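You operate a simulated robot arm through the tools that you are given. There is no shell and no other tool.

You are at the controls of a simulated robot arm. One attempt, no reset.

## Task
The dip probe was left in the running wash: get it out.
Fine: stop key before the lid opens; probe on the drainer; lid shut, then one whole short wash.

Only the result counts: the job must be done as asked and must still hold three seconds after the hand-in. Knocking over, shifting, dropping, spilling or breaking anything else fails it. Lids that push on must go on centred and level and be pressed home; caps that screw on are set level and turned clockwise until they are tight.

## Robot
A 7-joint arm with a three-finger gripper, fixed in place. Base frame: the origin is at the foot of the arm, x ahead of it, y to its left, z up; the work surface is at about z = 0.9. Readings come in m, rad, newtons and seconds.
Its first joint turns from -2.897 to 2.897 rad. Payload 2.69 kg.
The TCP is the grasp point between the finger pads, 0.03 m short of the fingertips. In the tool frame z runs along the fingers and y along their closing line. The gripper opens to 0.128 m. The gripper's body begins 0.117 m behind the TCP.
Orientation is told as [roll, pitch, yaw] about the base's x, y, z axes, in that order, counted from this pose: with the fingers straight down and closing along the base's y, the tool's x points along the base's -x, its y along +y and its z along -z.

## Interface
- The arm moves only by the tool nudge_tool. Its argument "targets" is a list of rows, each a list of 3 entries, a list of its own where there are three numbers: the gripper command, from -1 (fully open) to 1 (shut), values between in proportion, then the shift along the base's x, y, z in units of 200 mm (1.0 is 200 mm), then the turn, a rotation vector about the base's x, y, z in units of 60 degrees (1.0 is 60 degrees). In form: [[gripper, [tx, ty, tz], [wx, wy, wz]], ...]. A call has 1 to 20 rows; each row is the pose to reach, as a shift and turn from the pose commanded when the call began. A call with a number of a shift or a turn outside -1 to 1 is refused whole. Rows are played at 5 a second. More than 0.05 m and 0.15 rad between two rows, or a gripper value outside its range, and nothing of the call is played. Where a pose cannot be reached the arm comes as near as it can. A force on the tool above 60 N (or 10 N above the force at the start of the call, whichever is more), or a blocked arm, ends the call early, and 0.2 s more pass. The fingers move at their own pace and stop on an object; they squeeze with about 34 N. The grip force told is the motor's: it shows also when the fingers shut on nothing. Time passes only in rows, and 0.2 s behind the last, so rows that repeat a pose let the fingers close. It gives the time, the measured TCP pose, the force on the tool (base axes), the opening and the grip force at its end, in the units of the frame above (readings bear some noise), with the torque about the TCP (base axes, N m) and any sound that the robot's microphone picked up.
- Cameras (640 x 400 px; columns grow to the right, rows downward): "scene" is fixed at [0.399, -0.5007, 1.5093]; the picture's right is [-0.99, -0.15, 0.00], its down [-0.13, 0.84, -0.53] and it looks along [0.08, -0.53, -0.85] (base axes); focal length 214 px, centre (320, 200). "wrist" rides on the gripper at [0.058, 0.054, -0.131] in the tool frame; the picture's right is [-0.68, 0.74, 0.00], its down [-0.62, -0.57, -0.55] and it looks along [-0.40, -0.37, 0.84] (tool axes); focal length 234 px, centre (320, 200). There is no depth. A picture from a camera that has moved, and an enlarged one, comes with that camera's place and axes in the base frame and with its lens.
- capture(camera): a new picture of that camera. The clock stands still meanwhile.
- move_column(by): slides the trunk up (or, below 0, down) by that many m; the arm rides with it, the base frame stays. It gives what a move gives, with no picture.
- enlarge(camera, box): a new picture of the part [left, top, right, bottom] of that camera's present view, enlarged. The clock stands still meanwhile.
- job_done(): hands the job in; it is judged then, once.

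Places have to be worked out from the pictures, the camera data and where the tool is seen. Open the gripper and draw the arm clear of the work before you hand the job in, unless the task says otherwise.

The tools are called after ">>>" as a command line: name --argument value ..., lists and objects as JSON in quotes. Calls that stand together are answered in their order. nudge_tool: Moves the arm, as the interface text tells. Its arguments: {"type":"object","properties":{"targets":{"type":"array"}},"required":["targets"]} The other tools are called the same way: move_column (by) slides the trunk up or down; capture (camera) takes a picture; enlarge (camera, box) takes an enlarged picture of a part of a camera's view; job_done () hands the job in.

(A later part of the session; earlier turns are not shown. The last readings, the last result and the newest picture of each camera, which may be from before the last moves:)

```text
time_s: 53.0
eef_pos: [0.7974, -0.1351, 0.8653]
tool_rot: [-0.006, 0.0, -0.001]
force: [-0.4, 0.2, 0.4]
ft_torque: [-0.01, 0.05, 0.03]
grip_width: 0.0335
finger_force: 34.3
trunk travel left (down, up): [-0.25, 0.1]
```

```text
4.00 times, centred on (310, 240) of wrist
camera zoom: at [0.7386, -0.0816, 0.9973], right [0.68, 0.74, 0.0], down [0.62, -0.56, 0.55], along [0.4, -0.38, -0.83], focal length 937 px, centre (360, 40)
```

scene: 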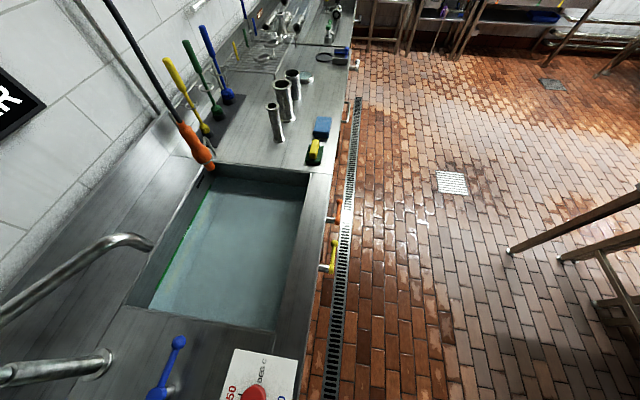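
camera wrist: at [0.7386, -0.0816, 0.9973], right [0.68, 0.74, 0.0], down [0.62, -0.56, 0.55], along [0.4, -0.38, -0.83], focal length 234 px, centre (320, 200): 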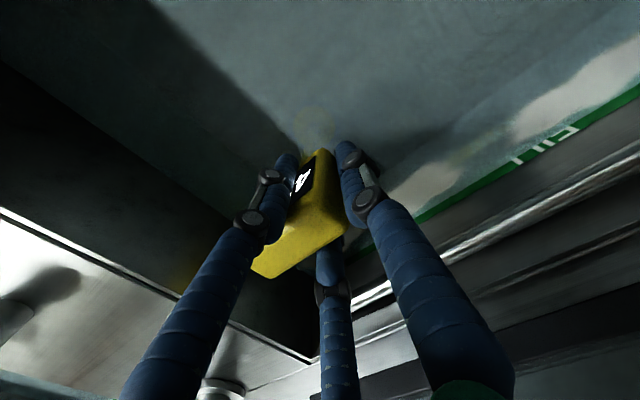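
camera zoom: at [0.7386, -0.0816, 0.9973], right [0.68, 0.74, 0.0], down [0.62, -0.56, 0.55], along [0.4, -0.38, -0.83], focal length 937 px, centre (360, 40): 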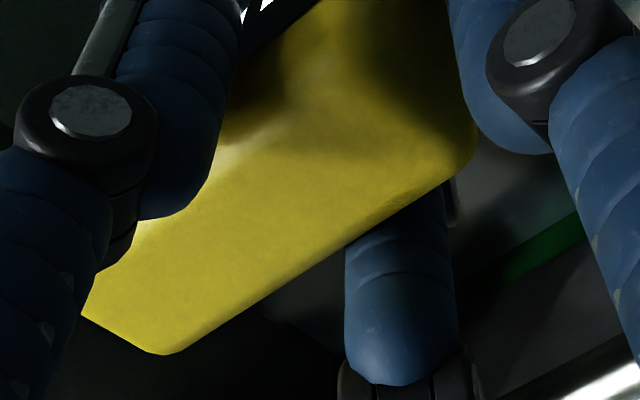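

The head was pushed about 3 cm in −y and isn't held squarely, so this grip is poor. I'll open gently, let the probe settle on its base, and regrip across the narrow width with the hand turned 90°.

>>> nudge_tool --targets '[[0.3, [0, 0, 0], [0, 0, 0]], [0, [0, 0, 0], [0, 0, 0]], [-0.5, [0, 0, 0], [0, 0, 0]], [-1, [0, 0, 0], [0, 0, 0]], [-1, [0, 0, 0], [0, 0, 0]]]'

>>> capture --camera "wrist"

```text
time_s: 54.2
eef_pos: [0.7961, -0.1357, 0.8649]
tool_rot: [-0.005, 0.0, -0.001]
force: [0.0, -0.1, 0.1]
ft_torque: [0.03, 0.02, 0.0]
grip_width: 0.1279
finger_force: 0.0
trunk travel left (down, up): [-0.25, 0.1]
```

```text
taken
camera wrist: at [0.7387, -0.0816, 0.9973], right [0.68, 0.74, 0.0], down [0.62, -0.56, 0.55], along [0.4, -0.38, -0.83], focal length 234 px, centre (320, 200)
```

wrist: 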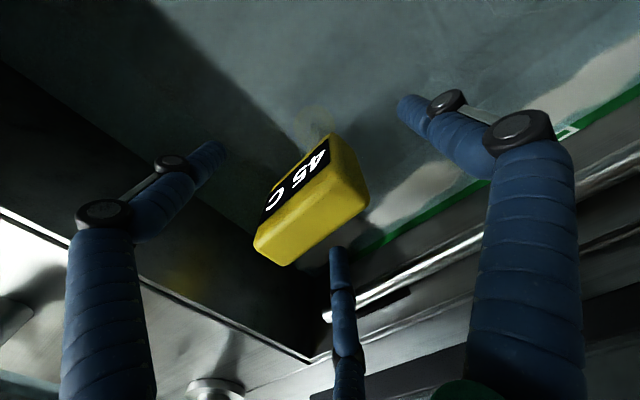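

The probe has settled upright, head centre now about (0.796, −0.146). I'll lift clear and turn the hand 90° in two steps.

>>> nudge_tool --targets '[[-1, [0, 0, 0.2], [0, 0, 0]], [-1, [0, 0, 0.4], [0, 0, 0]], [-1, [0, 0, 0.6], [0, 0, 0]], [-1, [0, 0, 0.8], [0, 0, 0.1]], [-1, [0, -0.01, 0.9], [0, 0, 0.24]], [-1, [0, -0.02, 0.9], [0, 0, 0.38]], [-1, [0, -0.03, 0.9], [0, 0, 0.52]], [-1, [0, -0.05, 0.9], [0, 0, 0.66]], [-1, [0, -0.05, 0.9], [0, 0, 0.8]], [-1, [0, -0.05, 0.9], [0, 0, 0.94]]]'

>>> capture --camera "wrist"

```text
time_s: 56.4
eef_pos: [0.7956, -0.1462, 1.0462]
tool_rot: [-0.005, 0.001, 0.986]
force: [-0.4, 0.2, -0.5]
ft_torque: [0.03, 0.01, 0.01]
grip_width: 0.1282
finger_force: 0.1
trunk travel left (down, up): [-0.25, 0.1]
```

```text
taken
camera wrist: at [0.7183, -0.1657, 1.1782], right [-0.24, 0.97, 0.0], down [0.81, 0.2, 0.55], along [0.54, 0.13, -0.83], focal length 234 px, centre (320, 200)
```

wrist: 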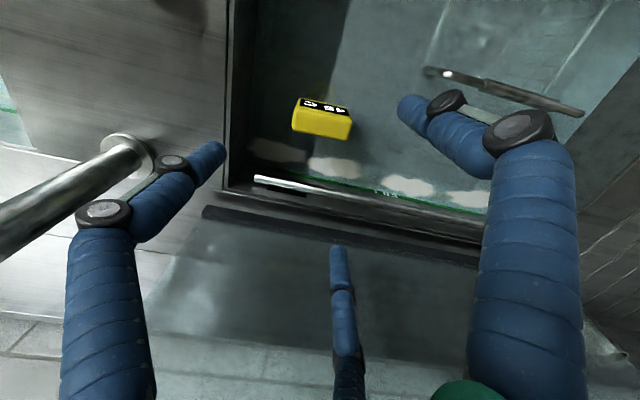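

>>> nudge_tool --targets '[[-1, [0, 0, 0], [0, 0, 0.14]], [-1, [0, 0, 0], [0, 0, 0.28]], [-1, [0, 0, 0], [0, 0, 0.42]], [-1, [0, 0, 0], [0, 0, 0.558]], [-1, [0, 0, 0], [0, 0, 0.558]]]'

>>> capture --camera "wrist"

>>> enlarge --camera "wrist" --box '[240, 80, 400, 180]'

```text
time_s: 57.6
eef_pos: [0.7964, -0.1463, 1.0473]
tool_rot: [-0.004, -0.001, 1.568]
force: [-0.7, 1.1, -0.6]
ft_torque: [0.03, 0.07, 0.03]
grip_width: 0.1281
finger_force: 0.2
trunk travel left (down, up): [-0.25, 0.1]
```

```text
taken
camera wrist: at [0.7416, -0.2053, 1.178], right [-0.74, 0.68, 0.0], down [0.56, 0.62, 0.55], along [0.38, 0.4, -0.83], focal length 234 px, centre (320, 200)
```

wrist: 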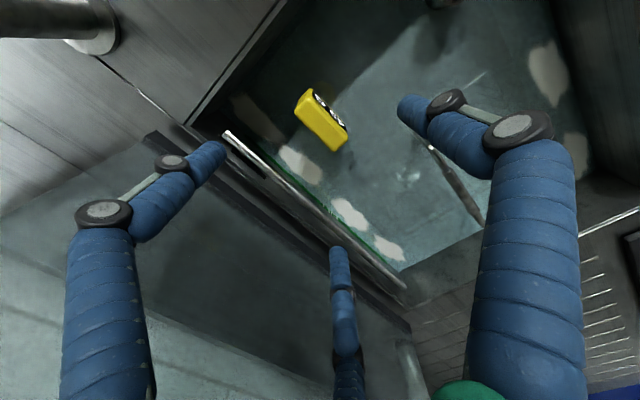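

```text
4.00 times, centred on (320, 130) of wrist
camera zoom: at [0.7416, -0.2053, 1.178], right [-0.74, 0.68, 0.0], down [0.56, 0.62, 0.55], along [0.38, 0.4, -0.83], focal length 937 px, centre (320, 480)
```

zoom: 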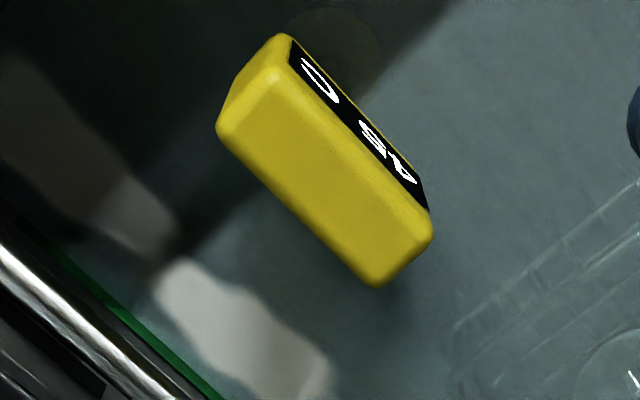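

The head centre is (0.798, −0.144), aligned with y. I'll descend with the fingers fully open to grasp height, z ≈ 0.866.

>>> nudge_tool --targets '[[-1, [0.01, 0.01, -0.2], [0, 0, 0]], [-1, [0.01, 0.01, -0.4], [0, 0, 0]], [-1, [0.01, 0.01, -0.6], [0, 0, 0]], [-1, [0.01, 0.01, -0.75], [0, 0, 0]], [-1, [0.01, 0.01, -0.9], [0, 0, 0]], [-1, [0.01, 0.01, -0.9], [0, 0, 0]]]'

>>> capture --camera "wrist"

```text
time_s: 59.0
eef_pos: [0.7987, -0.1453, 0.866]
tool_rot: [-0.004, 0.0, 1.568]
force: [1.0, 0.1, -0.6]
ft_torque: [0.01, 0.03, -0.03]
grip_width: 0.1278
finger_force: 0.0
trunk travel left (down, up): [-0.25, 0.1]
```

```text
taken
camera wrist: at [0.7437, -0.2043, 0.9976], right [-0.73, 0.68, 0.0], down [0.56, 0.61, 0.55], along [0.38, 0.4, -0.83], focal length 234 px, centre (320, 200)
```

wrist: 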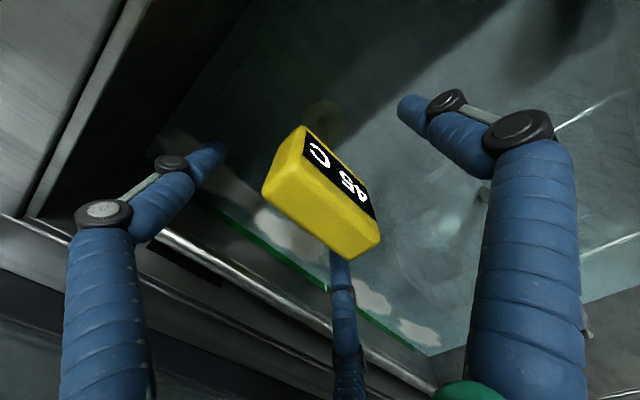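

The head is centred between the three fingers. I'll close in steps.

>>> nudge_tool --targets '[[-0.5, [0, 0, 0], [0, 0, 0]], [0, [0, 0, 0], [0, 0, 0]], [0.3, [0, 0, 0], [0, 0, 0]], [0.6, [0, 0, 0], [0, 0, 0]], [1, [0, 0, 0], [0, 0, 0]], [1, [0, 0, 0], [0, 0, 0]]]'

>>> capture --camera "wrist"

>>> enlarge --camera "wrist" --box '[230, 90, 410, 290]'

```text
time_s: 60.4
eef_pos: [0.7969, -0.146, 0.8668]
tool_rot: [-0.006, 0.0, 1.569]
force: [0.5, -0.1, 0.6]
ft_torque: [0.0, 0.02, -0.03]
grip_width: 0.0406
finger_force: 34.3
trunk travel left (down, up): [-0.25, 0.1]
```

```text
taken
camera wrist: at [0.7432, -0.2043, 0.9978], right [-0.73, 0.68, 0.0], down [0.56, 0.61, 0.55], along [0.38, 0.4, -0.83], focal length 234 px, centre (320, 200)
```

wrist: 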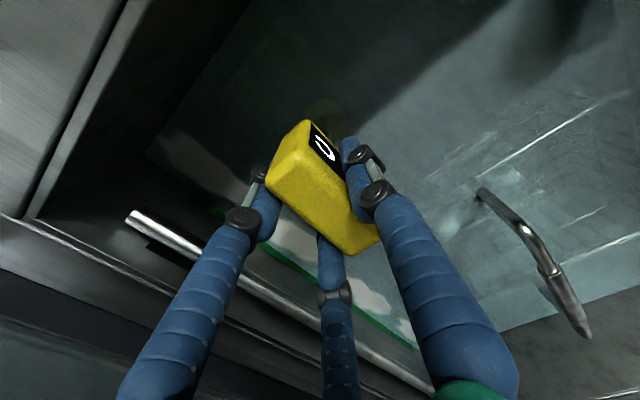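

```text
2.00 times, centred on (320, 190) of wrist
camera zoom: at [0.7432, -0.2043, 0.9978], right [-0.73, 0.68, 0.0], down [0.56, 0.61, 0.55], along [0.38, 0.4, -0.83], focal length 468 px, centre (320, 220)
```

zoom: 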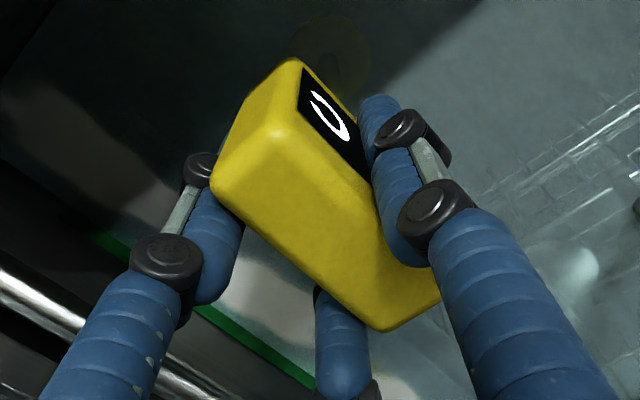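

It holds at 40.6 mm with three-point contact: one finger on the display face, two on the back. I'll lift slowly and straight up, and check.

>>> nudge_tool --targets '[[1, [0, 0, 0.05], [0, 0, 0]], [1, [0, 0, 0.1], [0, 0, 0]], [1, [0, 0, 0.15], [0, 0, 0]], [1, [0, 0, 0.2], [0, 0, 0]], [1, [0, 0, 0.25], [0, 0, 0]]]'

>>> capture --camera "wrist"

```text
time_s: 61.6
eef_pos: [0.7974, -0.1424, 0.917]
tool_rot: [-0.006, 0.001, 1.568]
force: [0.4, 1.2, -1.0]
ft_torque: [-0.01, 0.0, 0.0]
grip_width: 0.0405
finger_force: 34.1
trunk travel left (down, up): [-0.25, 0.1]
```

```text
taken
camera wrist: at [0.7426, -0.2034, 1.0482], right [-0.73, 0.68, 0.0], down [0.56, 0.61, 0.55], along [0.38, 0.4, -0.83], focal length 234 px, centre (320, 200)
```

wrist: 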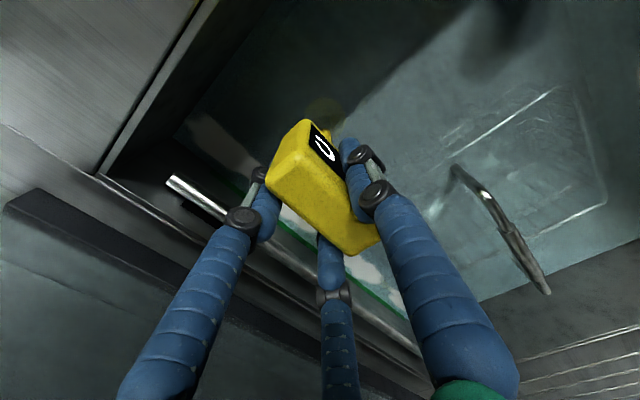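

The probe rises with the hand. I'll keep lifting straight up until its base clears the rim.

>>> nudge_tool --targets '[[1, [0, 0, 0.12], [0, 0, 0]], [1, [0, 0, 0.25], [0, 0, 0]], [1, [0, 0, 0.4], [0, 0, 0]], [1, [0, 0, 0.55], [0, 0, 0]], [1, [0, 0, 0.7], [0, 0, 0]], [1, [0, 0, 0.85], [0, 0, 0]], [1, [0, 0, 1.0], [0, 0, 0]]]'

>>> capture --camera "wrist"

```text
time_s: 63.2
eef_pos: [0.7975, -0.1425, 1.1165]
tool_rot: [-0.005, 0.0, 1.569]
force: [0.3, -0.8, -0.5]
ft_torque: [0.02, -0.06, 0.04]
grip_width: 0.0407
finger_force: 34.7
trunk travel left (down, up): [-0.25, 0.1]
```

```text
taken
camera wrist: at [0.7423, -0.2022, 1.2475], right [-0.73, 0.68, 0.0], down [0.56, 0.61, 0.55], along [0.38, 0.4, -0.83], focal length 234 px, centre (320, 200)
```

wrist: 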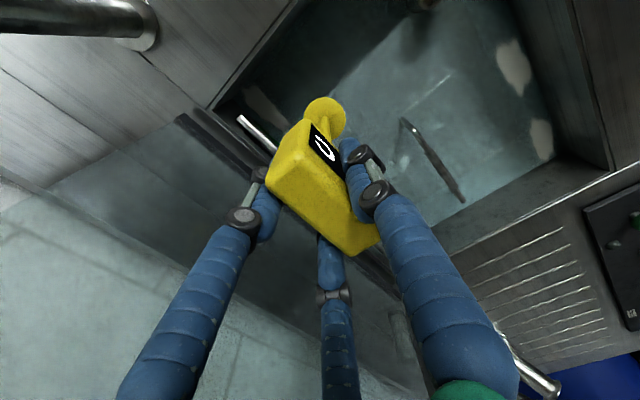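

The whole probe, disc base included, is out of the tank. I'll raise it further, draw back from the lid and carry it toward the drainer on the +y side.

>>> nudge_tool --targets '[[1, [-0.05, 0, 0.15], [0, 0, 0]], [1, [-0.15, 0, 0.3], [0, 0, 0]], [1, [-0.3, 0.05, 0.4], [0, 0, 0]], [1, [-0.4, 0.25, 0.4], [0, 0, 0]], [1, [-0.45, 0.45, 0.4], [0, 0, 0]], [1, [-0.5, 0.65, 0.4], [0, 0, 0]], [1, [-0.5, 0.85, 0.4], [0, 0, 0]], [1, [-0.5, 1.0, 0.4], [0, 0, 0]]]'

>>> capture --camera "wrist"

```text
time_s: 65.0
eef_pos: [0.7042, 0.0585, 1.1945]
tool_rot: [-0.006, -0.001, 1.57]
force: [0.1, 0.0, -1.1]
ft_torque: [0.01, 0.0, -0.01]
grip_width: 0.0409
finger_force: 34.3
trunk travel left (down, up): [-0.25, 0.1]
```

```text
taken
camera wrist: at [0.6484, -0.0002, 1.3265], right [-0.73, 0.68, 0.0], down [0.56, 0.61, 0.55], along [0.38, 0.4, -0.83], focal length 234 px, centre (320, 200)
```

wrist: 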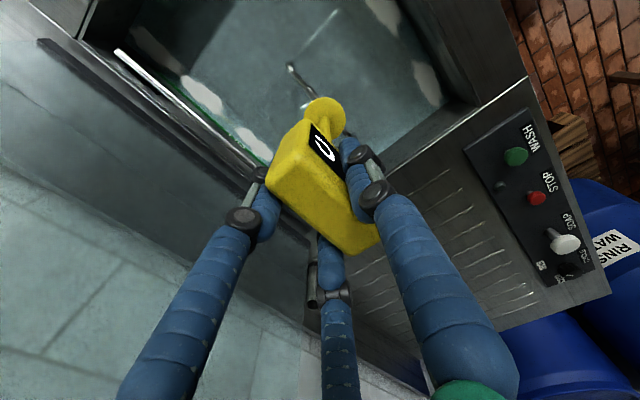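

Good hold. I'll continue in +y toward the drainer.

>>> nudge_tool --targets '[[1, [0, 0.2, 0], [0, 0, 0]], [1, [0, 0.4, 0], [0, 0, 0]], [1, [0, 0.6, 0], [0, 0, 0]], [1, [0, 0.8, 0], [0, 0, 0]], [1, [0, 1.0, 0], [0, 0, 0]]]'

>>> capture --camera "wrist"

```text
time_s: 66.2
eef_pos: [0.6993, 0.2565, 1.1992]
tool_rot: [-0.004, 0.0, 1.569]
force: [0.4, 0.3, -1.3]
ft_torque: [0.03, -0.01, -0.03]
grip_width: 0.0407
finger_force: 34.0
trunk travel left (down, up): [-0.25, 0.1]
```

```text
taken
camera wrist: at [0.6441, 0.1982, 1.3304], right [-0.73, 0.68, 0.0], down [0.56, 0.61, 0.55], along [0.38, 0.4, -0.83], focal length 234 px, centre (320, 200)
```

wrist: 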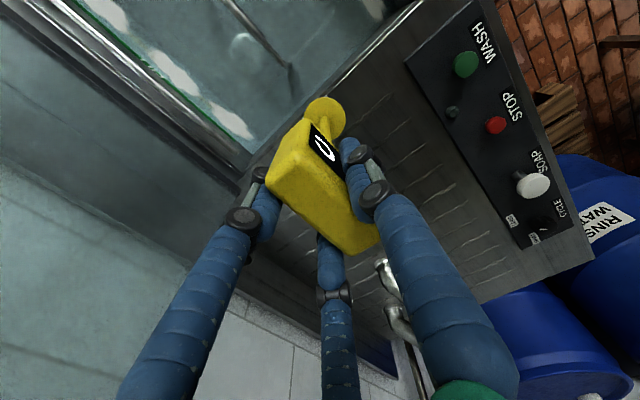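

>>> enlarge --camera "wrist" --box '[330, 60, 530, 300]'

>>> enlarge --camera "wrist" --box '[230, 200, 430, 360]'

```text
1.67 times, centred on (430, 180) of wrist
camera zoom: at [0.6441, 0.1982, 1.3304], right [-0.73, 0.68, 0.0], down [0.56, 0.61, 0.55], along [0.38, 0.4, -0.83], focal length 390 px, centre (137, 233)
```

zoom: 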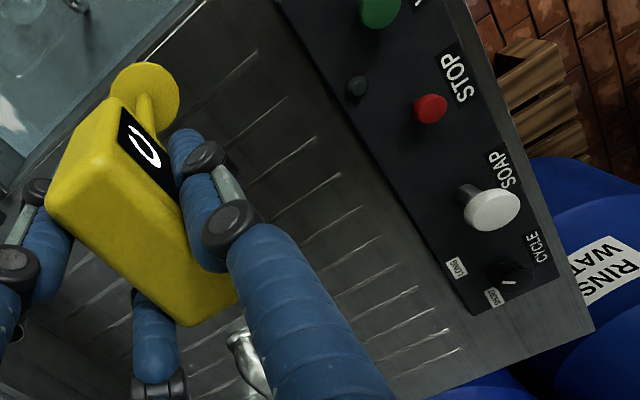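

```text
2.50 times, centred on (330, 280) of wrist
camera zoom: at [0.6441, 0.1982, 1.3304], right [-0.73, 0.68, 0.0], down [0.56, 0.61, 0.55], along [0.38, 0.4, -0.83], focal length 585 px, centre (295, 0)
```

zoom: 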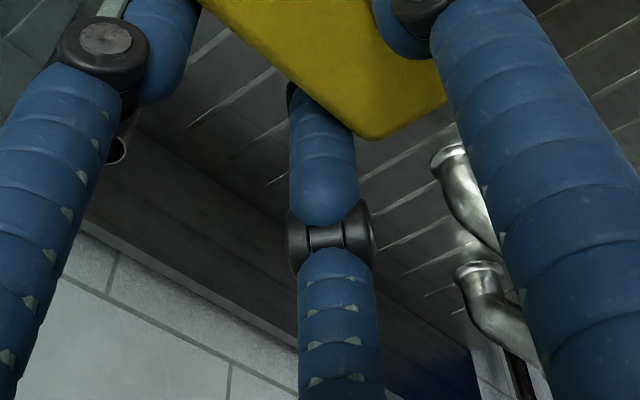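

>>> enlarge --camera "wrist" --box '[350, 60, 478, 140]'

>>> enlarge --camera "wrist" --box '[390, 120, 518, 200]'

```text
5.00 times, centred on (414, 100) of wrist
camera zoom: at [0.6441, 0.1982, 1.3304], right [-0.73, 0.68, 0.0], down [0.56, 0.61, 0.55], along [0.38, 0.4, -0.83], focal length 1171 px, centre (-150, 700)
```

zoom: 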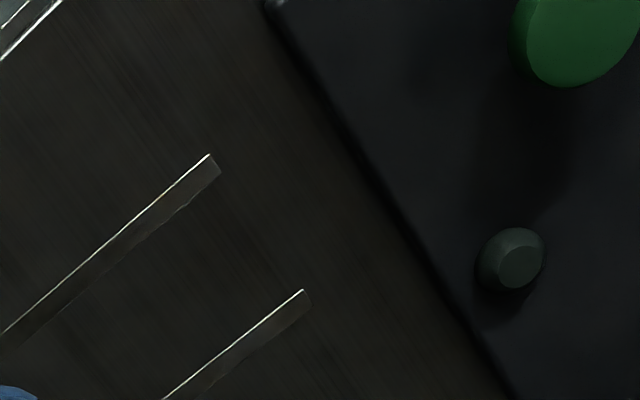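

```text
5.00 times, centred on (454, 160) of wrist
camera zoom: at [0.6441, 0.1982, 1.3304], right [-0.73, 0.68, 0.0], down [0.56, 0.61, 0.55], along [0.38, 0.4, -0.83], focal length 1171 px, centre (-350, 400)
```

zoom: 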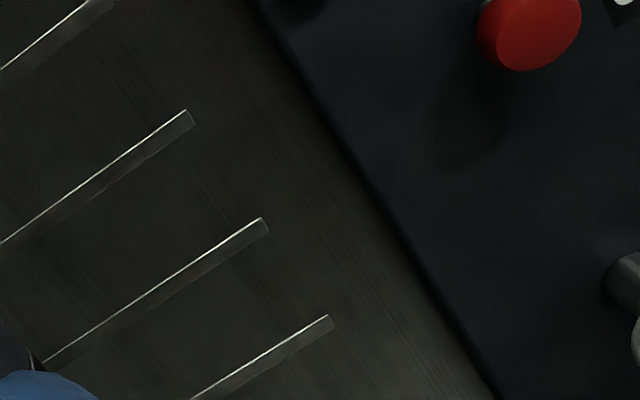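

Ribs run along x at y = 0.329, 0.388, 0.449, 0.508, 0.569, from x ≈ 0.604. I'll set the probe's disc between two of them, around (0.70, 0.4785), so I'm moving over that spot.

>>> nudge_tool --targets '[[1, [0.02, 0.2, 0], [0, 0, 0]], [1, [0.04, 0.4, 0], [0, 0, 0]], [1, [0.04, 0.6, 0], [0, 0, 0]], [1, [0.04, 0.8, 0], [0, 0, 0]], [1, [0.04, 1.0, 0], [0, 0, 0]]]'

>>> nudge_tool --targets '[[1, [0, 0.06, -0.05], [0, 0, 0]], [1, [0, 0.12, -0.15], [0, 0, 0]], [1, [0, 0.12, -0.25], [0, 0, 0]], [1, [0, 0.12, -0.35], [0, 0, 0]]]'

>>> capture --camera "wrist"

```text
time_s: 67.4
eef_pos: [0.7089, 0.4601, 1.196]
tool_rot: [-0.005, 0.003, 1.566]
force: [-0.3, -0.3, -1.8]
ft_torque: [-0.03, 0.03, 0.0]
grip_width: 0.0408
finger_force: 33.8
trunk travel left (down, up): [-0.25, 0.1]
```

```text
time_s: 68.4
eef_pos: [0.7077, 0.4792, 1.1272]
tool_rot: [-0.004, 0.0, 1.57]
force: [0.2, -0.6, -1.0]
ft_torque: [0.04, 0.02, 0.01]
grip_width: 0.0405
finger_force: 34.0
trunk travel left (down, up): [-0.25, 0.1]
```

```text
taken
camera wrist: at [0.6537, 0.4208, 1.2589], right [-0.73, 0.68, 0.0], down [0.56, 0.61, 0.55], along [0.38, 0.4, -0.83], focal length 234 px, centre (320, 200)
```

wrist: 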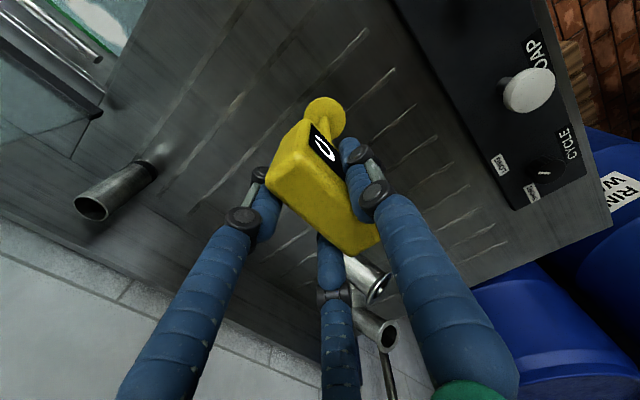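

>>> enlarge --camera "wrist" --box '[256, 70, 384, 150]'

>>> enlarge --camera "wrist" --box '[250, 200, 450, 360]'

```text
5.00 times, centred on (320, 110) of wrist
camera zoom: at [0.6537, 0.4208, 1.2589], right [-0.73, 0.68, 0.0], down [0.56, 0.61, 0.55], along [0.38, 0.4, -0.83], focal length 1171 px, centre (320, 650)
```

zoom: 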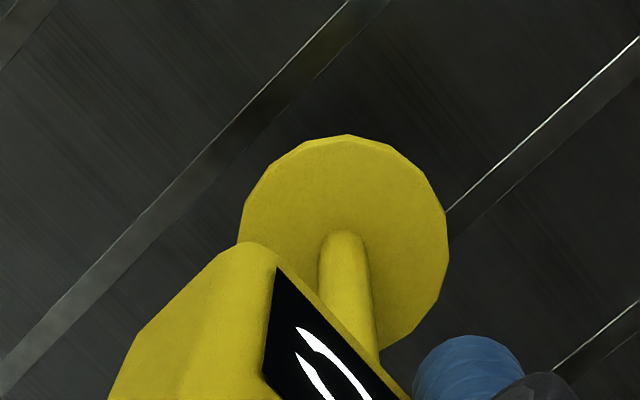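

```text
2.50 times, centred on (350, 280) of wrist
camera zoom: at [0.6537, 0.4208, 1.2589], right [-0.73, 0.68, 0.0], down [0.56, 0.61, 0.55], along [0.38, 0.4, -0.83], focal length 585 px, centre (245, 0)
```

zoom: 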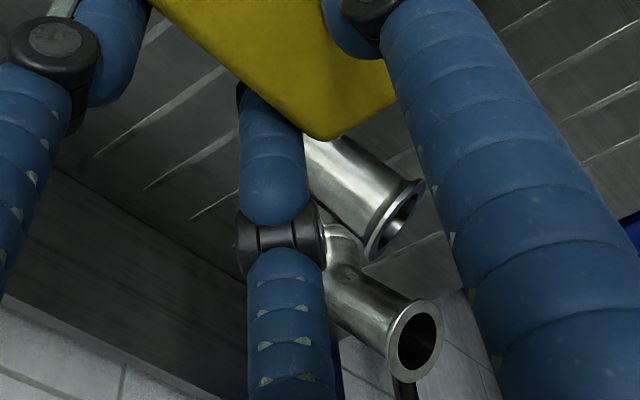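

The base disc is centred at about (0.703, 0.478), midway between two ribs. I'll lower it gently, watching for contact.

>>> nudge_tool --targets '[[1, [0, 0, -0.08], [0, 0, 0]], [1, [0, 0, -0.15], [0, 0, 0]], [1, [0, 0, -0.18], [0, 0, 0]], [1, [0, 0, -0.2], [0, 0, 0]]]'

>>> enlarge --camera "wrist" --box '[256, 70, 384, 150]'

```text
time_s: 69.4
eef_pos: [0.7071, 0.4811, 1.0868]
tool_rot: [-0.006, -0.001, 1.569]
force: [-0.1, -0.3, -1.6]
ft_torque: [0.01, -0.01, 0.04]
grip_width: 0.0407
finger_force: 33.9
trunk travel left (down, up): [-0.25, 0.1]
```

```text
5.00 times, centred on (320, 110) of wrist
camera zoom: at [0.6517, 0.4215, 1.2182], right [-0.73, 0.68, 0.0], down [0.56, 0.61, 0.55], along [0.38, 0.4, -0.83], focal length 1171 px, centre (320, 650)
```

zoom: 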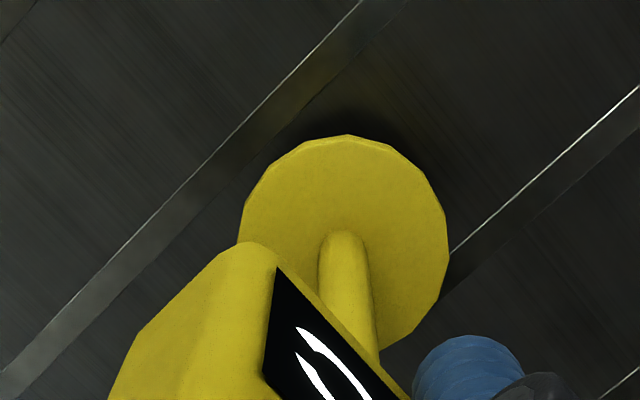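

>>> nudge_tool --targets '[[1, [0, 0, -0.015], [0, 0, 0]], [1, [0, 0, -0.03], [0, 0, 0]], [1, [0, 0, -0.03], [0, 0, 0]]]'

>>> enlarge --camera "wrist" --box '[256, 70, 384, 150]'

```text
time_s: 70.2
eef_pos: [0.707, 0.481, 1.0809]
tool_rot: [-0.004, 0.0, 1.571]
force: [-0.3, 0.4, -0.3]
ft_torque: [0.01, -0.01, 0.0]
grip_width: 0.0408
finger_force: 33.7
trunk travel left (down, up): [-0.25, 0.1]
```

```text
5.00 times, centred on (320, 110) of wrist
camera zoom: at [0.6519, 0.4219, 1.2121], right [-0.73, 0.68, 0.0], down [0.56, 0.61, 0.55], along [0.38, 0.4, -0.83], focal length 1171 px, centre (320, 650)
```

zoom: 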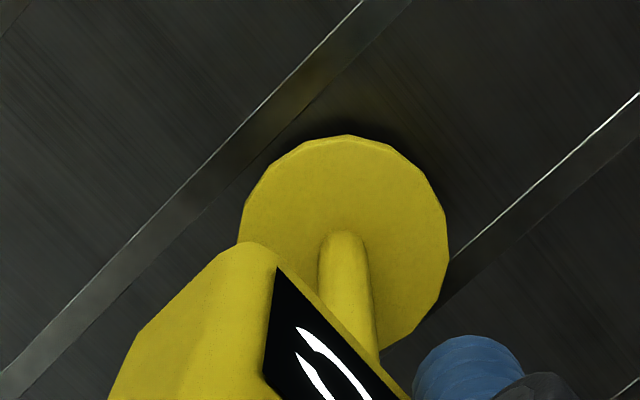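

The disc will just fit between the ribs if I shift about 2 mm toward −y. I'll do that and continue down in small steps.

>>> nudge_tool --targets '[[1, [0, -0.01, 0], [0, 0, 0]], [1, [0, -0.01, -0.01], [0, 0, 0]], [1, [0, -0.01, -0.02], [0, 0, 0]], [1, [0, -0.01, -0.02], [0, 0, 0]]]'

>>> enlarge --camera "wrist" --box '[256, 70, 384, 150]'

```text
time_s: 71.2
eef_pos: [0.7063, 0.4773, 1.0774]
tool_rot: [-0.006, 0.0, 1.571]
force: [-0.6, 1.1, -0.6]
ft_torque: [-0.04, -0.02, -0.03]
grip_width: 0.0406
finger_force: 33.4
trunk travel left (down, up): [-0.25, 0.1]
```

```text
5.00 times, centred on (320, 110) of wrist
camera zoom: at [0.6518, 0.4188, 1.2081], right [-0.73, 0.68, 0.0], down [0.56, 0.61, 0.55], along [0.38, 0.4, -0.83], focal length 1171 px, centre (320, 650)
```

zoom: 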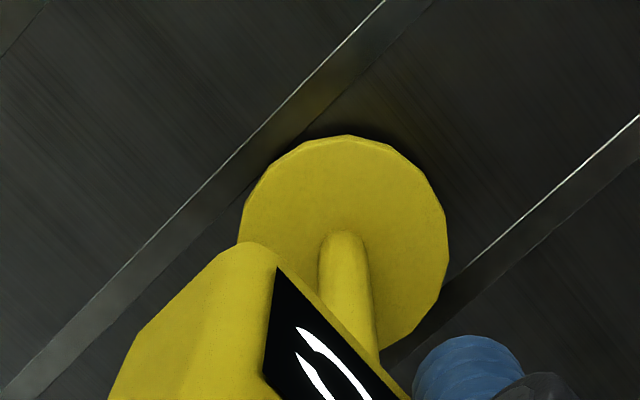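

>>> nudge_tool --targets '[[1, [0, 0, -0.01], [0, 0, 0]], [1, [0, 0, -0.02], [0, 0, 0]], [1, [0, 0, -0.02], [0, 0, 0]]]'

>>> enlarge --camera "wrist" --box '[256, 70, 384, 150]'

```text
time_s: 72.0
eef_pos: [0.7068, 0.4778, 1.0717]
tool_rot: [-0.006, -0.001, 1.568]
force: [0.0, -0.2, -1.5]
ft_torque: [0.01, 0.04, 0.0]
grip_width: 0.0405
finger_force: 33.7
trunk travel left (down, up): [-0.25, 0.1]
```

```text
5.00 times, centred on (320, 110) of wrist
camera zoom: at [0.6521, 0.4194, 1.2037], right [-0.73, 0.68, 0.0], down [0.56, 0.61, 0.55], along [0.38, 0.4, -0.83], focal length 1171 px, centre (320, 650)
```

zoom: 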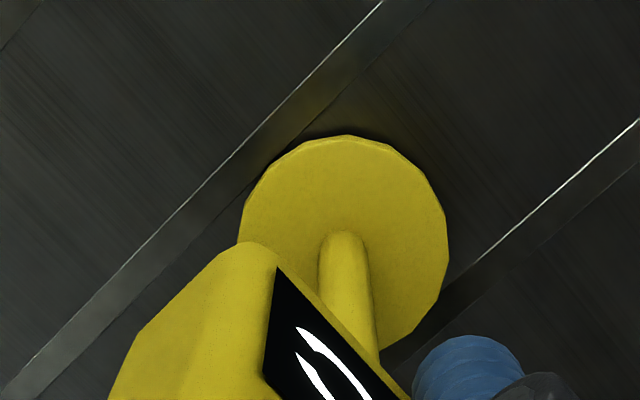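

Still hanging free (weight about 1.5 N on the tool). Lowering further.

>>> nudge_tool --targets '[[1, [0, 0, -0.01], [0, 0, 0]], [1, [0, 0, -0.02], [0, 0, 0]], [1, [0, 0, -0.03], [0, 0, 0]], [1, [0, 0, -0.03], [0, 0, 0]]]'

>>> enlarge --camera "wrist" --box '[256, 70, 384, 150]'

```text
time_s: 73.0
eef_pos: [0.7071, 0.4794, 1.0674]
tool_rot: [-0.009, 0.0, 1.569]
force: [0.2, -0.4, 2.9]
ft_torque: [-0.11, 0.1, -0.01]
grip_width: 0.0407
finger_force: 33.7
trunk travel left (down, up): [-0.25, 0.1]
```

```text
5.00 times, centred on (320, 110) of wrist
camera zoom: at [0.6523, 0.4199, 1.1977], right [-0.73, 0.68, 0.0], down [0.56, 0.61, 0.55], along [0.38, 0.4, -0.83], focal length 1171 px, centre (320, 650)
```

zoom: 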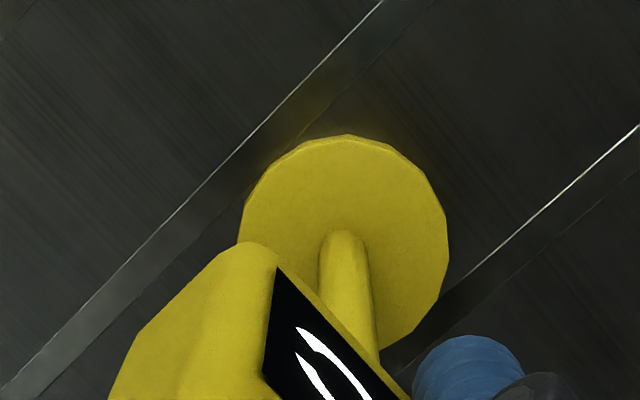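

Contact on the −x/−y edge of the disc (3 N). I'll lift 2 mm, shift 1 mm toward +y and set it down again.

>>> nudge_tool --targets '[[1, [0, 0, 0.015], [0, 0, 0]], [1, [0, 0.006, 0.015], [0, 0, 0]], [1, [0, 0.006, 0.005], [0, 0, 0]], [1, [0, 0.006, -0.005], [0, 0, 0]], [1, [0, 0.006, -0.01], [0, 0, 0]], [1, [0, 0.006, -0.01], [0, 0, 0]]]'

>>> enlarge --camera "wrist" --box '[256, 70, 384, 150]'

```text
time_s: 74.4
eef_pos: [0.7062, 0.4806, 1.0663]
tool_rot: [-0.007, 0.0, 1.569]
force: [-0.8, -1.8, 11.0]
ft_torque: [-0.47, 0.41, -0.03]
grip_width: 0.0405
finger_force: 33.7
trunk travel left (down, up): [-0.25, 0.1]
```

```text
5.00 times, centred on (320, 110) of wrist
camera zoom: at [0.652, 0.4211, 1.1975], right [-0.73, 0.68, -0.01], down [0.56, 0.61, 0.55], along [0.38, 0.4, -0.83], focal length 1171 px, centre (320, 650)
```

zoom: 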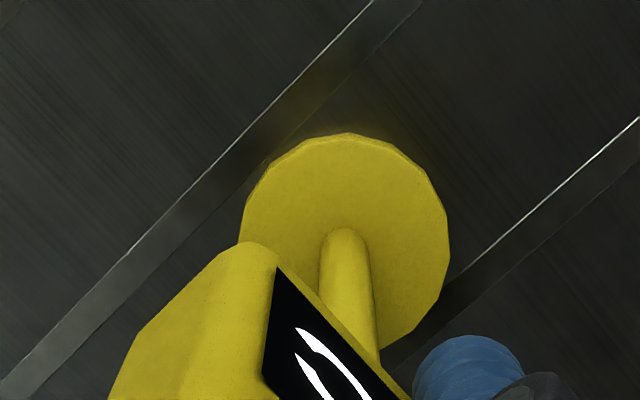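

It has touched down (11 N, slight edge contact from a small tilt). I'll ease up about 1.5 mm so it rests lightly, then open.

>>> nudge_tool --targets '[[1, [0, 0, 0.006], [0, 0, 0]], [1, [0, 0, 0.008], [0, 0, 0]], [1, [0, 0, 0.008], [0, 0, 0]]]'

```text
time_s: 75.2
eef_pos: [0.7065, 0.4801, 1.066]
tool_rot: [-0.006, 0.002, 1.569]
force: [1.1, 2.3, 6.7]
ft_torque: [0.27, -0.02, -0.03]
grip_width: 0.0407
finger_force: 34.3
trunk travel left (down, up): [-0.25, 0.1]
```

Light contact remains. I'll open the fingers gradually now.

>>> nudge_tool --targets '[[1, [0, 0, 0.002], [0, 0, 0]], [0.3, [0, 0, 0.002], [0, 0, 0]], [0.1, [0, 0, 0.002], [0, 0, 0]], [-0.3, [0, 0, 0.002], [0, 0, 0]], [-0.7, [0, 0, 0.002], [0, 0, 0]], [-1, [0, 0, 0.002], [0, 0, 0]], [-1, [0, 0, 0.002], [0, 0, 0]]]'

>>> capture --camera "wrist"

```text
time_s: 76.8
eef_pos: [0.7059, 0.48, 1.0669]
tool_rot: [-0.006, 0.0, 1.568]
force: [-0.8, 0.1, -0.5]
ft_torque: [-0.02, 0.01, 0.01]
grip_width: 0.1279
finger_force: 0.1
trunk travel left (down, up): [-0.25, 0.1]
```

```text
taken
camera wrist: at [0.6517, 0.4211, 1.1978], right [-0.73, 0.68, 0.0], down [0.56, 0.61, 0.55], along [0.38, 0.4, -0.83], focal length 234 px, centre (320, 200)
```

wrist: 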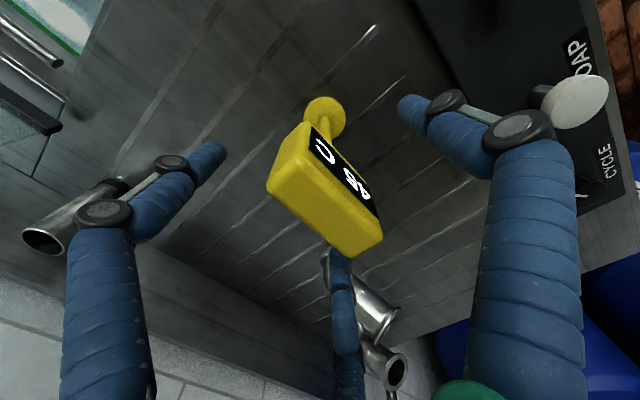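

The probe stands on the drainer and the fingers are clear all round. I'll go straight up.

>>> nudge_tool --targets '[[-1, [0, 0, 0.1], [0, 0, 0]], [-1, [0, 0, 0.25], [0, 0, 0]], [-1, [0, 0, 0.45], [0, 0, 0]], [-1, [0, 0, 0.65], [0, 0, 0]], [-1, [0, 0, 0.85], [0, 0, 0]], [-1, [0, 0, 1.0], [0, 0, 0]]]'

>>> capture --camera "wrist"

>>> enlarge --camera "wrist" --box '[230, 60, 410, 200]'

```text
time_s: 78.2
eef_pos: [0.704, 0.4778, 1.2647]
tool_rot: [-0.005, -0.001, 1.569]
force: [-0.6, -0.2, -0.5]
ft_torque: [0.05, -0.05, 0.02]
grip_width: 0.128
finger_force: 0.0
trunk travel left (down, up): [-0.25, 0.1]
```

```text
taken
camera wrist: at [0.6491, 0.419, 1.396], right [-0.73, 0.68, 0.0], down [0.56, 0.61, 0.55], along [0.38, 0.4, -0.83], focal length 234 px, centre (320, 200)
```

wrist: 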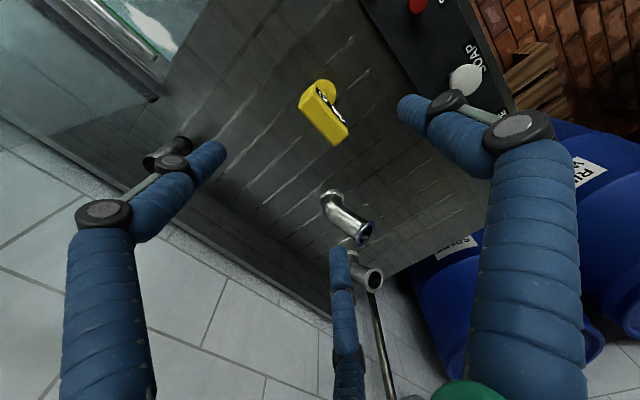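

```text
2.86 times, centred on (320, 130) of wrist
camera zoom: at [0.6491, 0.419, 1.396], right [-0.73, 0.68, 0.0], down [0.56, 0.61, 0.55], along [0.38, 0.4, -0.83], focal length 669 px, centre (320, 400)
```

zoom: 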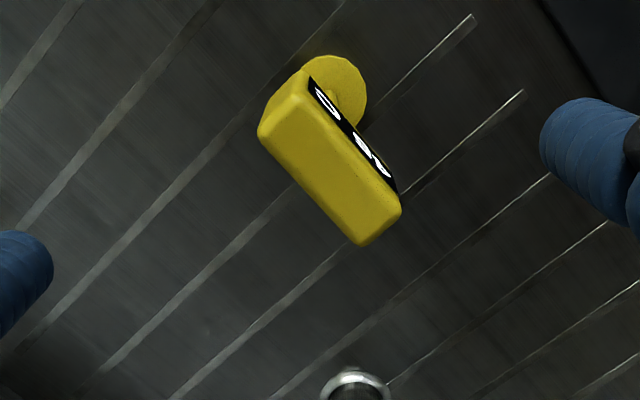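

The probe stands upright and undisturbed on the drainer. Next is closing the lid, so I'll rise and travel back toward the lid handle above it.

>>> nudge_tool --targets '[[-1, [0, 0, 0.24], [0, 0, 0]], [-0.5, [0, 0, 0.48], [0, 0, 0]], [0, [0, -0.1, 0.7], [0, 0, 0]], [0.4, [0, -0.25, 0.88], [0, 0, 0]], [0.4, [0, -0.45, 1.0], [0, 0, 0]], [0.4, [0, -0.69, 1.0], [0, 0, 0]], [0.4, [0, -0.93, 1.0], [0, 0, 0]]]'

>>> nudge_tool --targets '[[0.4, [0.05, -0.2, 0], [0, 0, 0]], [0.4, [0.1, -0.4, 0], [0, 0, 0]], [0.4, [0.15, -0.6, 0], [0, 0, 0]], [0.4, [0.2, -0.8, 0], [0, 0, 0]], [0.4, [0.25, -1.0, 0], [0, 0, 0]]]'

>>> capture --camera "wrist"

```text
time_s: 79.8
eef_pos: [0.7084, 0.2928, 1.4667]
tool_rot: [-0.004, 0.002, 1.568]
force: [0.6, -0.2, 0.1]
ft_torque: [0.04, 0.0, 0.02]
grip_width: 0.0383
finger_force: 0.1
trunk travel left (down, up): [-0.25, 0.1]
```

```text
time_s: 81.0
eef_pos: [0.753, 0.091, 1.4652]
tool_rot: [-0.003, 0.0, 1.567]
force: [0.6, -0.7, -0.3]
ft_torque: [0.0, 0.05, -0.01]
grip_width: 0.0383
finger_force: 0.0
trunk travel left (down, up): [-0.25, 0.1]
```

```text
taken
camera wrist: at [0.6994, 0.033, 1.5966], right [-0.73, 0.68, 0.0], down [0.56, 0.61, 0.55], along [0.38, 0.4, -0.83], focal length 234 px, centre (320, 200)
```

wrist: 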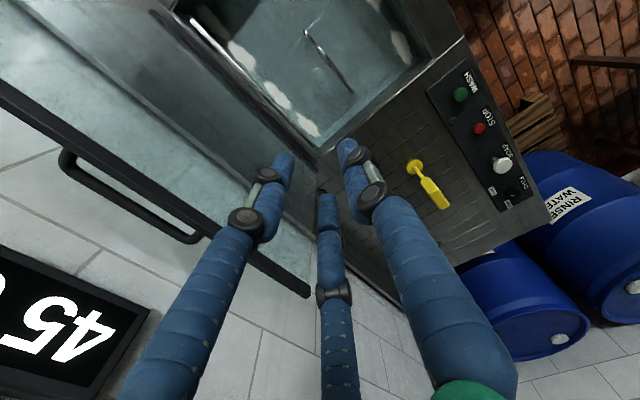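

The lid hasn't moved; its handle is still near x ≈ 0.99, z ≈ 1.345. I'll go above it with the same 7° tilt used when withdrawing.

>>> nudge_tool --targets '[[0.4, [0.2, -0.1, 0], [0, -0.02, 0]], [0.4, [0.4, -0.2, 0], [0, -0.04, 0]], [0.4, [0.6, -0.3, 0], [0, -0.06, 0]], [0.4, [0.8, -0.4, 0], [0, -0.09, 0]], [0.4, [1.0, -0.47, -0.05], [0, -0.117, 0]]]'

>>> nudge_tool --targets '[[0.4, [0.07, 0, -0.05], [0, 0, 0]], [0.4, [0.14, 0, -0.16], [0, 0, 0]], [0.4, [0.14, 0, -0.16], [0, 0, 0]]]'

>>> capture --camera "wrist"

```text
time_s: 82.2
eef_pos: [0.9579, -0.0017, 1.4552]
tool_rot: [-0.129, 0.001, 1.567]
force: [0.8, -0.5, -0.9]
ft_torque: [0.02, 0.03, 0.03]
grip_width: 0.0385
finger_force: 0.0
trunk travel left (down, up): [-0.25, 0.1]
```

```text
time_s: 83.0
eef_pos: [0.984, -0.0015, 1.4259]
tool_rot: [-0.129, 0.002, 1.568]
force: [-0.2, 0.9, 0.7]
ft_torque: [-0.02, -0.01, 0.02]
grip_width: 0.0385
finger_force: 0.0
trunk travel left (down, up): [-0.25, 0.1]
```

```text
taken
camera wrist: at [0.9137, -0.0594, 1.5493], right [-0.73, 0.68, -0.1], down [0.49, 0.61, 0.62], along [0.48, 0.4, -0.78], focal length 234 px, centre (320, 200)
```

wrist: 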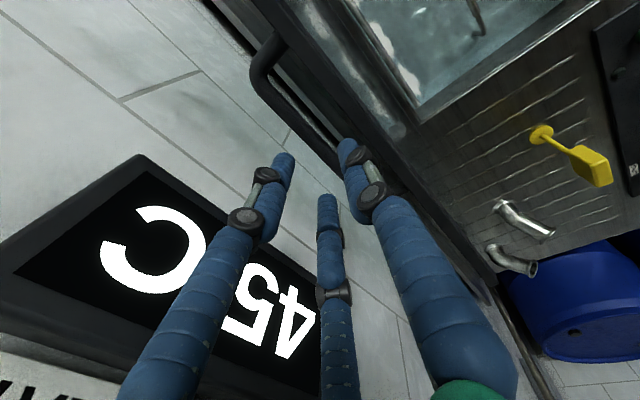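

The view matches the withdrawal position. I'll slide the fingers down along their axis around the handle tube.

>>> nudge_tool --targets '[[0.4, [0.012, 0, -0.1], [0, 0, 0]], [0.4, [0.025, 0, -0.2], [0, 0, 0]], [0.4, [0.037, 0, -0.28], [0, 0, 0]], [0.4, [0.045, 0, -0.34], [0, 0, 0]], [0.4, [0.052, 0, -0.4], [0, 0, 0]], [0.4, [0.052, 0, -0.4], [0, 0, 0]]]'

>>> capture --camera "wrist"

```text
time_s: 84.4
eef_pos: [0.996, -0.0006, 1.3459]
tool_rot: [-0.129, 0.0, 1.568]
force: [-0.1, 0.5, 0.4]
ft_torque: [0.0, 0.0, -0.02]
grip_width: 0.0381
finger_force: 0.0
trunk travel left (down, up): [-0.25, 0.1]
```

```text
taken
camera wrist: at [0.9248, -0.0593, 1.4688], right [-0.73, 0.68, -0.09], down [0.49, 0.61, 0.62], along [0.48, 0.4, -0.78], focal length 234 px, centre (320, 200)
```

wrist: 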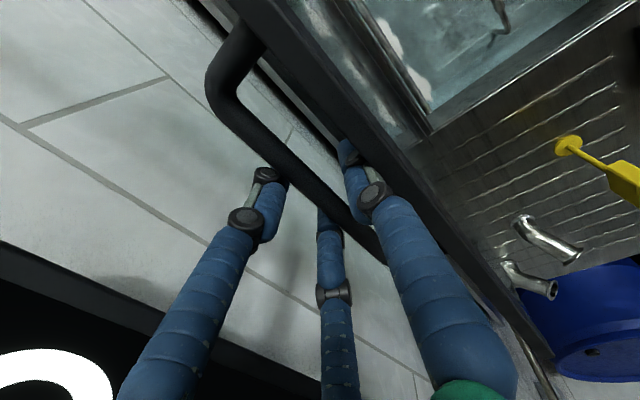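

The tube is between the fingers, but the hand is about 12 mm deeper than in the first grasp, which could touch the lid bar when closed. I'll raise 11 mm, then grip.

>>> nudge_tool --targets '[[0.4, [-0.004, 0, 0.03], [0, 0, 0]], [0.4, [-0.007, 0, 0.055], [0, 0, 0]], [0.4, [-0.007, 0, 0.055], [0, 0, 0]], [0.7, [-0.007, 0, 0.055], [0, 0, 0]], [1, [-0.007, 0, 0.055], [0, 0, 0]], [1, [-0.007, 0, 0.055], [0, 0, 0]]]'

>>> capture --camera "wrist"

```text
time_s: 85.8
eef_pos: [0.9939, -0.0015, 1.3554]
tool_rot: [-0.127, 0.001, 1.569]
force: [0.8, 1.4, -0.5]
ft_torque: [0.03, -0.02, -0.28]
grip_width: 0.0219
finger_force: 45.1
trunk travel left (down, up): [-0.25, 0.1]
```

```text
taken
camera wrist: at [0.924, -0.0593, 1.4788], right [-0.73, 0.68, -0.09], down [0.49, 0.61, 0.62], along [0.48, 0.4, -0.78], focal length 234 px, centre (320, 200)
```

wrist: 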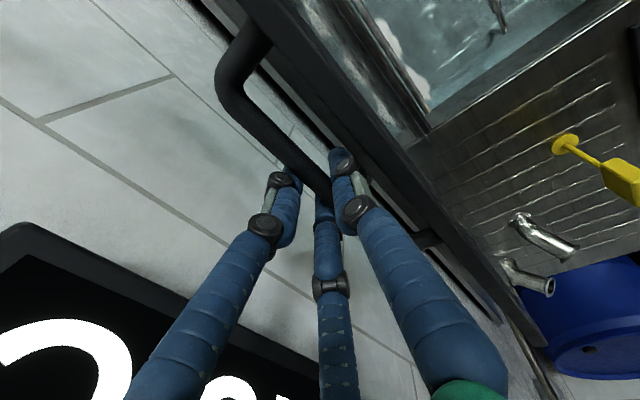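

The handle is gripped with low force. I'll close the lid along the fitted arc (hinge about (0.935, 0.918), radius 0.4445) while levelling the tool.

>>> nudge_tool --targets '[[1, [-0.07, 0, 0.009], [0, 0.01, 0]], [1, [-0.14, 0, 0.014], [0, 0.02, 0]], [1, [-0.295, 0, 0.0195], [0, 0.04, 0]], [1, [-0.45, 0, 0.014], [0, 0.06, 0]], [1, [-0.6045, 0, -0.002], [0, 0.08, 0]], [1, [-0.757, 0, -0.029], [0, 0.1, 0]], [1, [-0.9075, 0, -0.0665], [0, 0.123, 0]]]'

```text
time_s: 87.4
eef_pos: [0.8132, -0.0015, 1.3418]
tool_rot: [0.002, 0.001, 1.567]
force: [2.7, -3.8, -14.3]
ft_torque: [0.43, 0.15, -0.25]
grip_width: 0.0217
finger_force: 44.9
trunk travel left (down, up): [-0.25, 0.1]
```

Tracking closely with small forces. I'll continue down the arc.

>>> nudge_tool --targets '[[1, [-0.1475, 0, -0.048], [0, 0, 0]], [1, [-0.2915, 0, -0.106], [0, 0, 0]], [1, [-0.431, 0, -0.1745], [0, 0, 0]], [1, [-0.565, 0, -0.252], [0, 0, 0]], [1, [-0.694, 0, -0.3385], [0, 0, 0]], [1, [-0.816, 0, -0.434], [0, 0, 0]], [1, [-0.9315, 0, -0.538], [0, 0, 0]]]'

```text
time_s: 89.0
eef_pos: [0.625, -0.0008, 1.2332]
tool_rot: [0.0, 0.0, 1.57]
force: [2.4, 7.6, -3.6]
ft_torque: [-0.13, 0.0, -0.13]
grip_width: 0.0218
finger_force: 45.2
trunk travel left (down, up): [-0.25, 0.1]
```

Good. Continuing down to about 12° above closed.

>>> nudge_tool --targets '[[1, [-0.1075, 0, -0.1115], [0, 0, 0]], [1, [-0.2075, 0, -0.23], [0, 0, 0]], [1, [-0.2985, 0, -0.3555], [0, 0, 0]], [1, [-0.3805, 0, -0.487], [0, 0, 0]], [1, [-0.4535, 0, -0.624], [0, 0, 0]], [1, [-0.5165, 0, -0.766], [0, 0, 0]], [1, [-0.57, 0, -0.9115], [0, 0, 0]]]'

>>> capture --camera "wrist"

```text
time_s: 90.6
eef_pos: [0.5132, 0.0003, 1.0561]
tool_rot: [-0.005, 0.001, 1.569]
force: [36.0, 16.5, -14.1]
ft_torque: [0.56, 0.03, 0.0]
grip_width: 0.0215
finger_force: 45.1
trunk travel left (down, up): [-0.25, 0.1]
```

```text
taken
camera wrist: at [0.4594, -0.0594, 1.1871], right [-0.73, 0.68, 0.0], down [0.56, 0.61, 0.55], along [0.37, 0.4, -0.83], focal length 234 px, centre (320, 200)
```

wrist: 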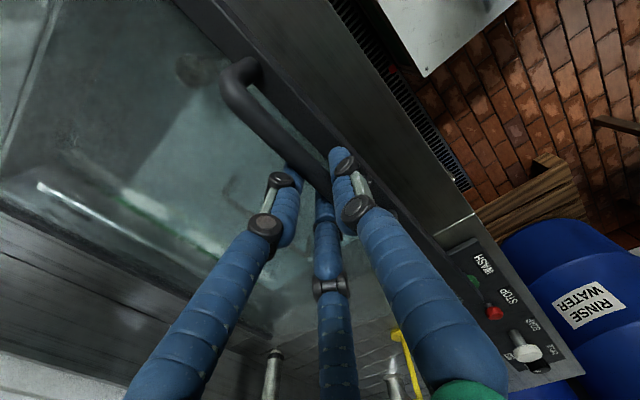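

There's a 36 N pull toward +x, so I'll add a 6 mm correction and slow down for the last part.

>>> nudge_tool --targets '[[1, [0.02, 0, -0.05], [0, 0, 0]], [1, [0.005, 0, -0.1], [0, 0, 0]], [1, [-0.0125, 0, -0.1495], [0, 0, 0]], [1, [-0.03, 0, -0.225], [0, 0, 0]], [1, [-0.0445, 0, -0.301], [0, 0, 0]], [1, [-0.057, 0, -0.3775], [0, 0, 0]]]'

```text
time_s: 92.0
eef_pos: [0.4959, -0.0006, 0.9777]
tool_rot: [0.007, -0.001, 1.569]
force: [-35.5, 1.3, 3.5]
ft_torque: [0.01, 0.46, 0.05]
grip_width: 0.0218
finger_force: 44.7
trunk travel left (down, up): [-0.25, 0.1]
```

Nearly shut. I'll correct x back and lower the last 2 cm slowly until it seats.

>>> nudge_tool --targets '[[1, [-0.02, 0, -0.02], [0, 0, 0]], [1, [-0.03, 0, -0.04], [0, 0, 0]], [1, [-0.033, 0, -0.06], [0, 0, 0]], [1, [-0.035, 0, -0.08], [0, 0, 0]], [1, [-0.037, 0, -0.095], [0, 0, 0]], [1, [-0.037, 0, -0.095], [0, 0, 0]]]'

>>> capture --camera "wrist"

```text
time_s: 93.4
eef_pos: [0.494, -0.0015, 0.9618]
tool_rot: [-0.002, -0.001, 1.569]
force: [-11.9, -5.4, 1.7]
ft_torque: [-0.11, 0.05, 0.18]
grip_width: 0.0217
finger_force: 45.3
trunk travel left (down, up): [-0.25, 0.1]
```

```text
taken
camera wrist: at [0.4394, -0.0595, 1.0918], right [-0.73, 0.68, 0.0], down [0.57, 0.61, 0.55], along [0.37, 0.4, -0.84], focal length 234 px, centre (320, 200)
```

wrist: 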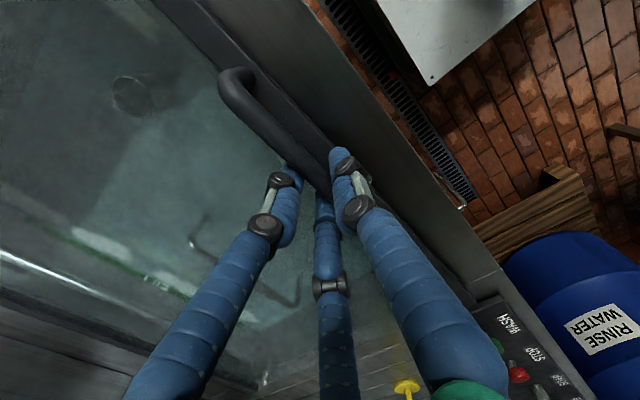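

z is back at its original closed value. I'll press down a few more millimetres to confirm the lid is fully seated.

>>> nudge_tool --targets '[[1, [-0.008, 0, -0.01], [0, 0, 0]], [1, [-0.01, 0, -0.02], [0, 0, 0]], [1, [-0.01, 0, -0.03], [0, 0, 0]], [1, [-0.01, 0, -0.03], [0, 0, 0]]]'

```text
time_s: 94.4
eef_pos: [0.4932, -0.0013, 0.9549]
tool_rot: [-0.007, -0.001, 1.569]
force: [12.3, 4.2, 48.0]
ft_torque: [-0.06, 0.21, 0.08]
grip_width: 0.0218
finger_force: 45.1
trunk travel left (down, up): [-0.25, 0.1]
```

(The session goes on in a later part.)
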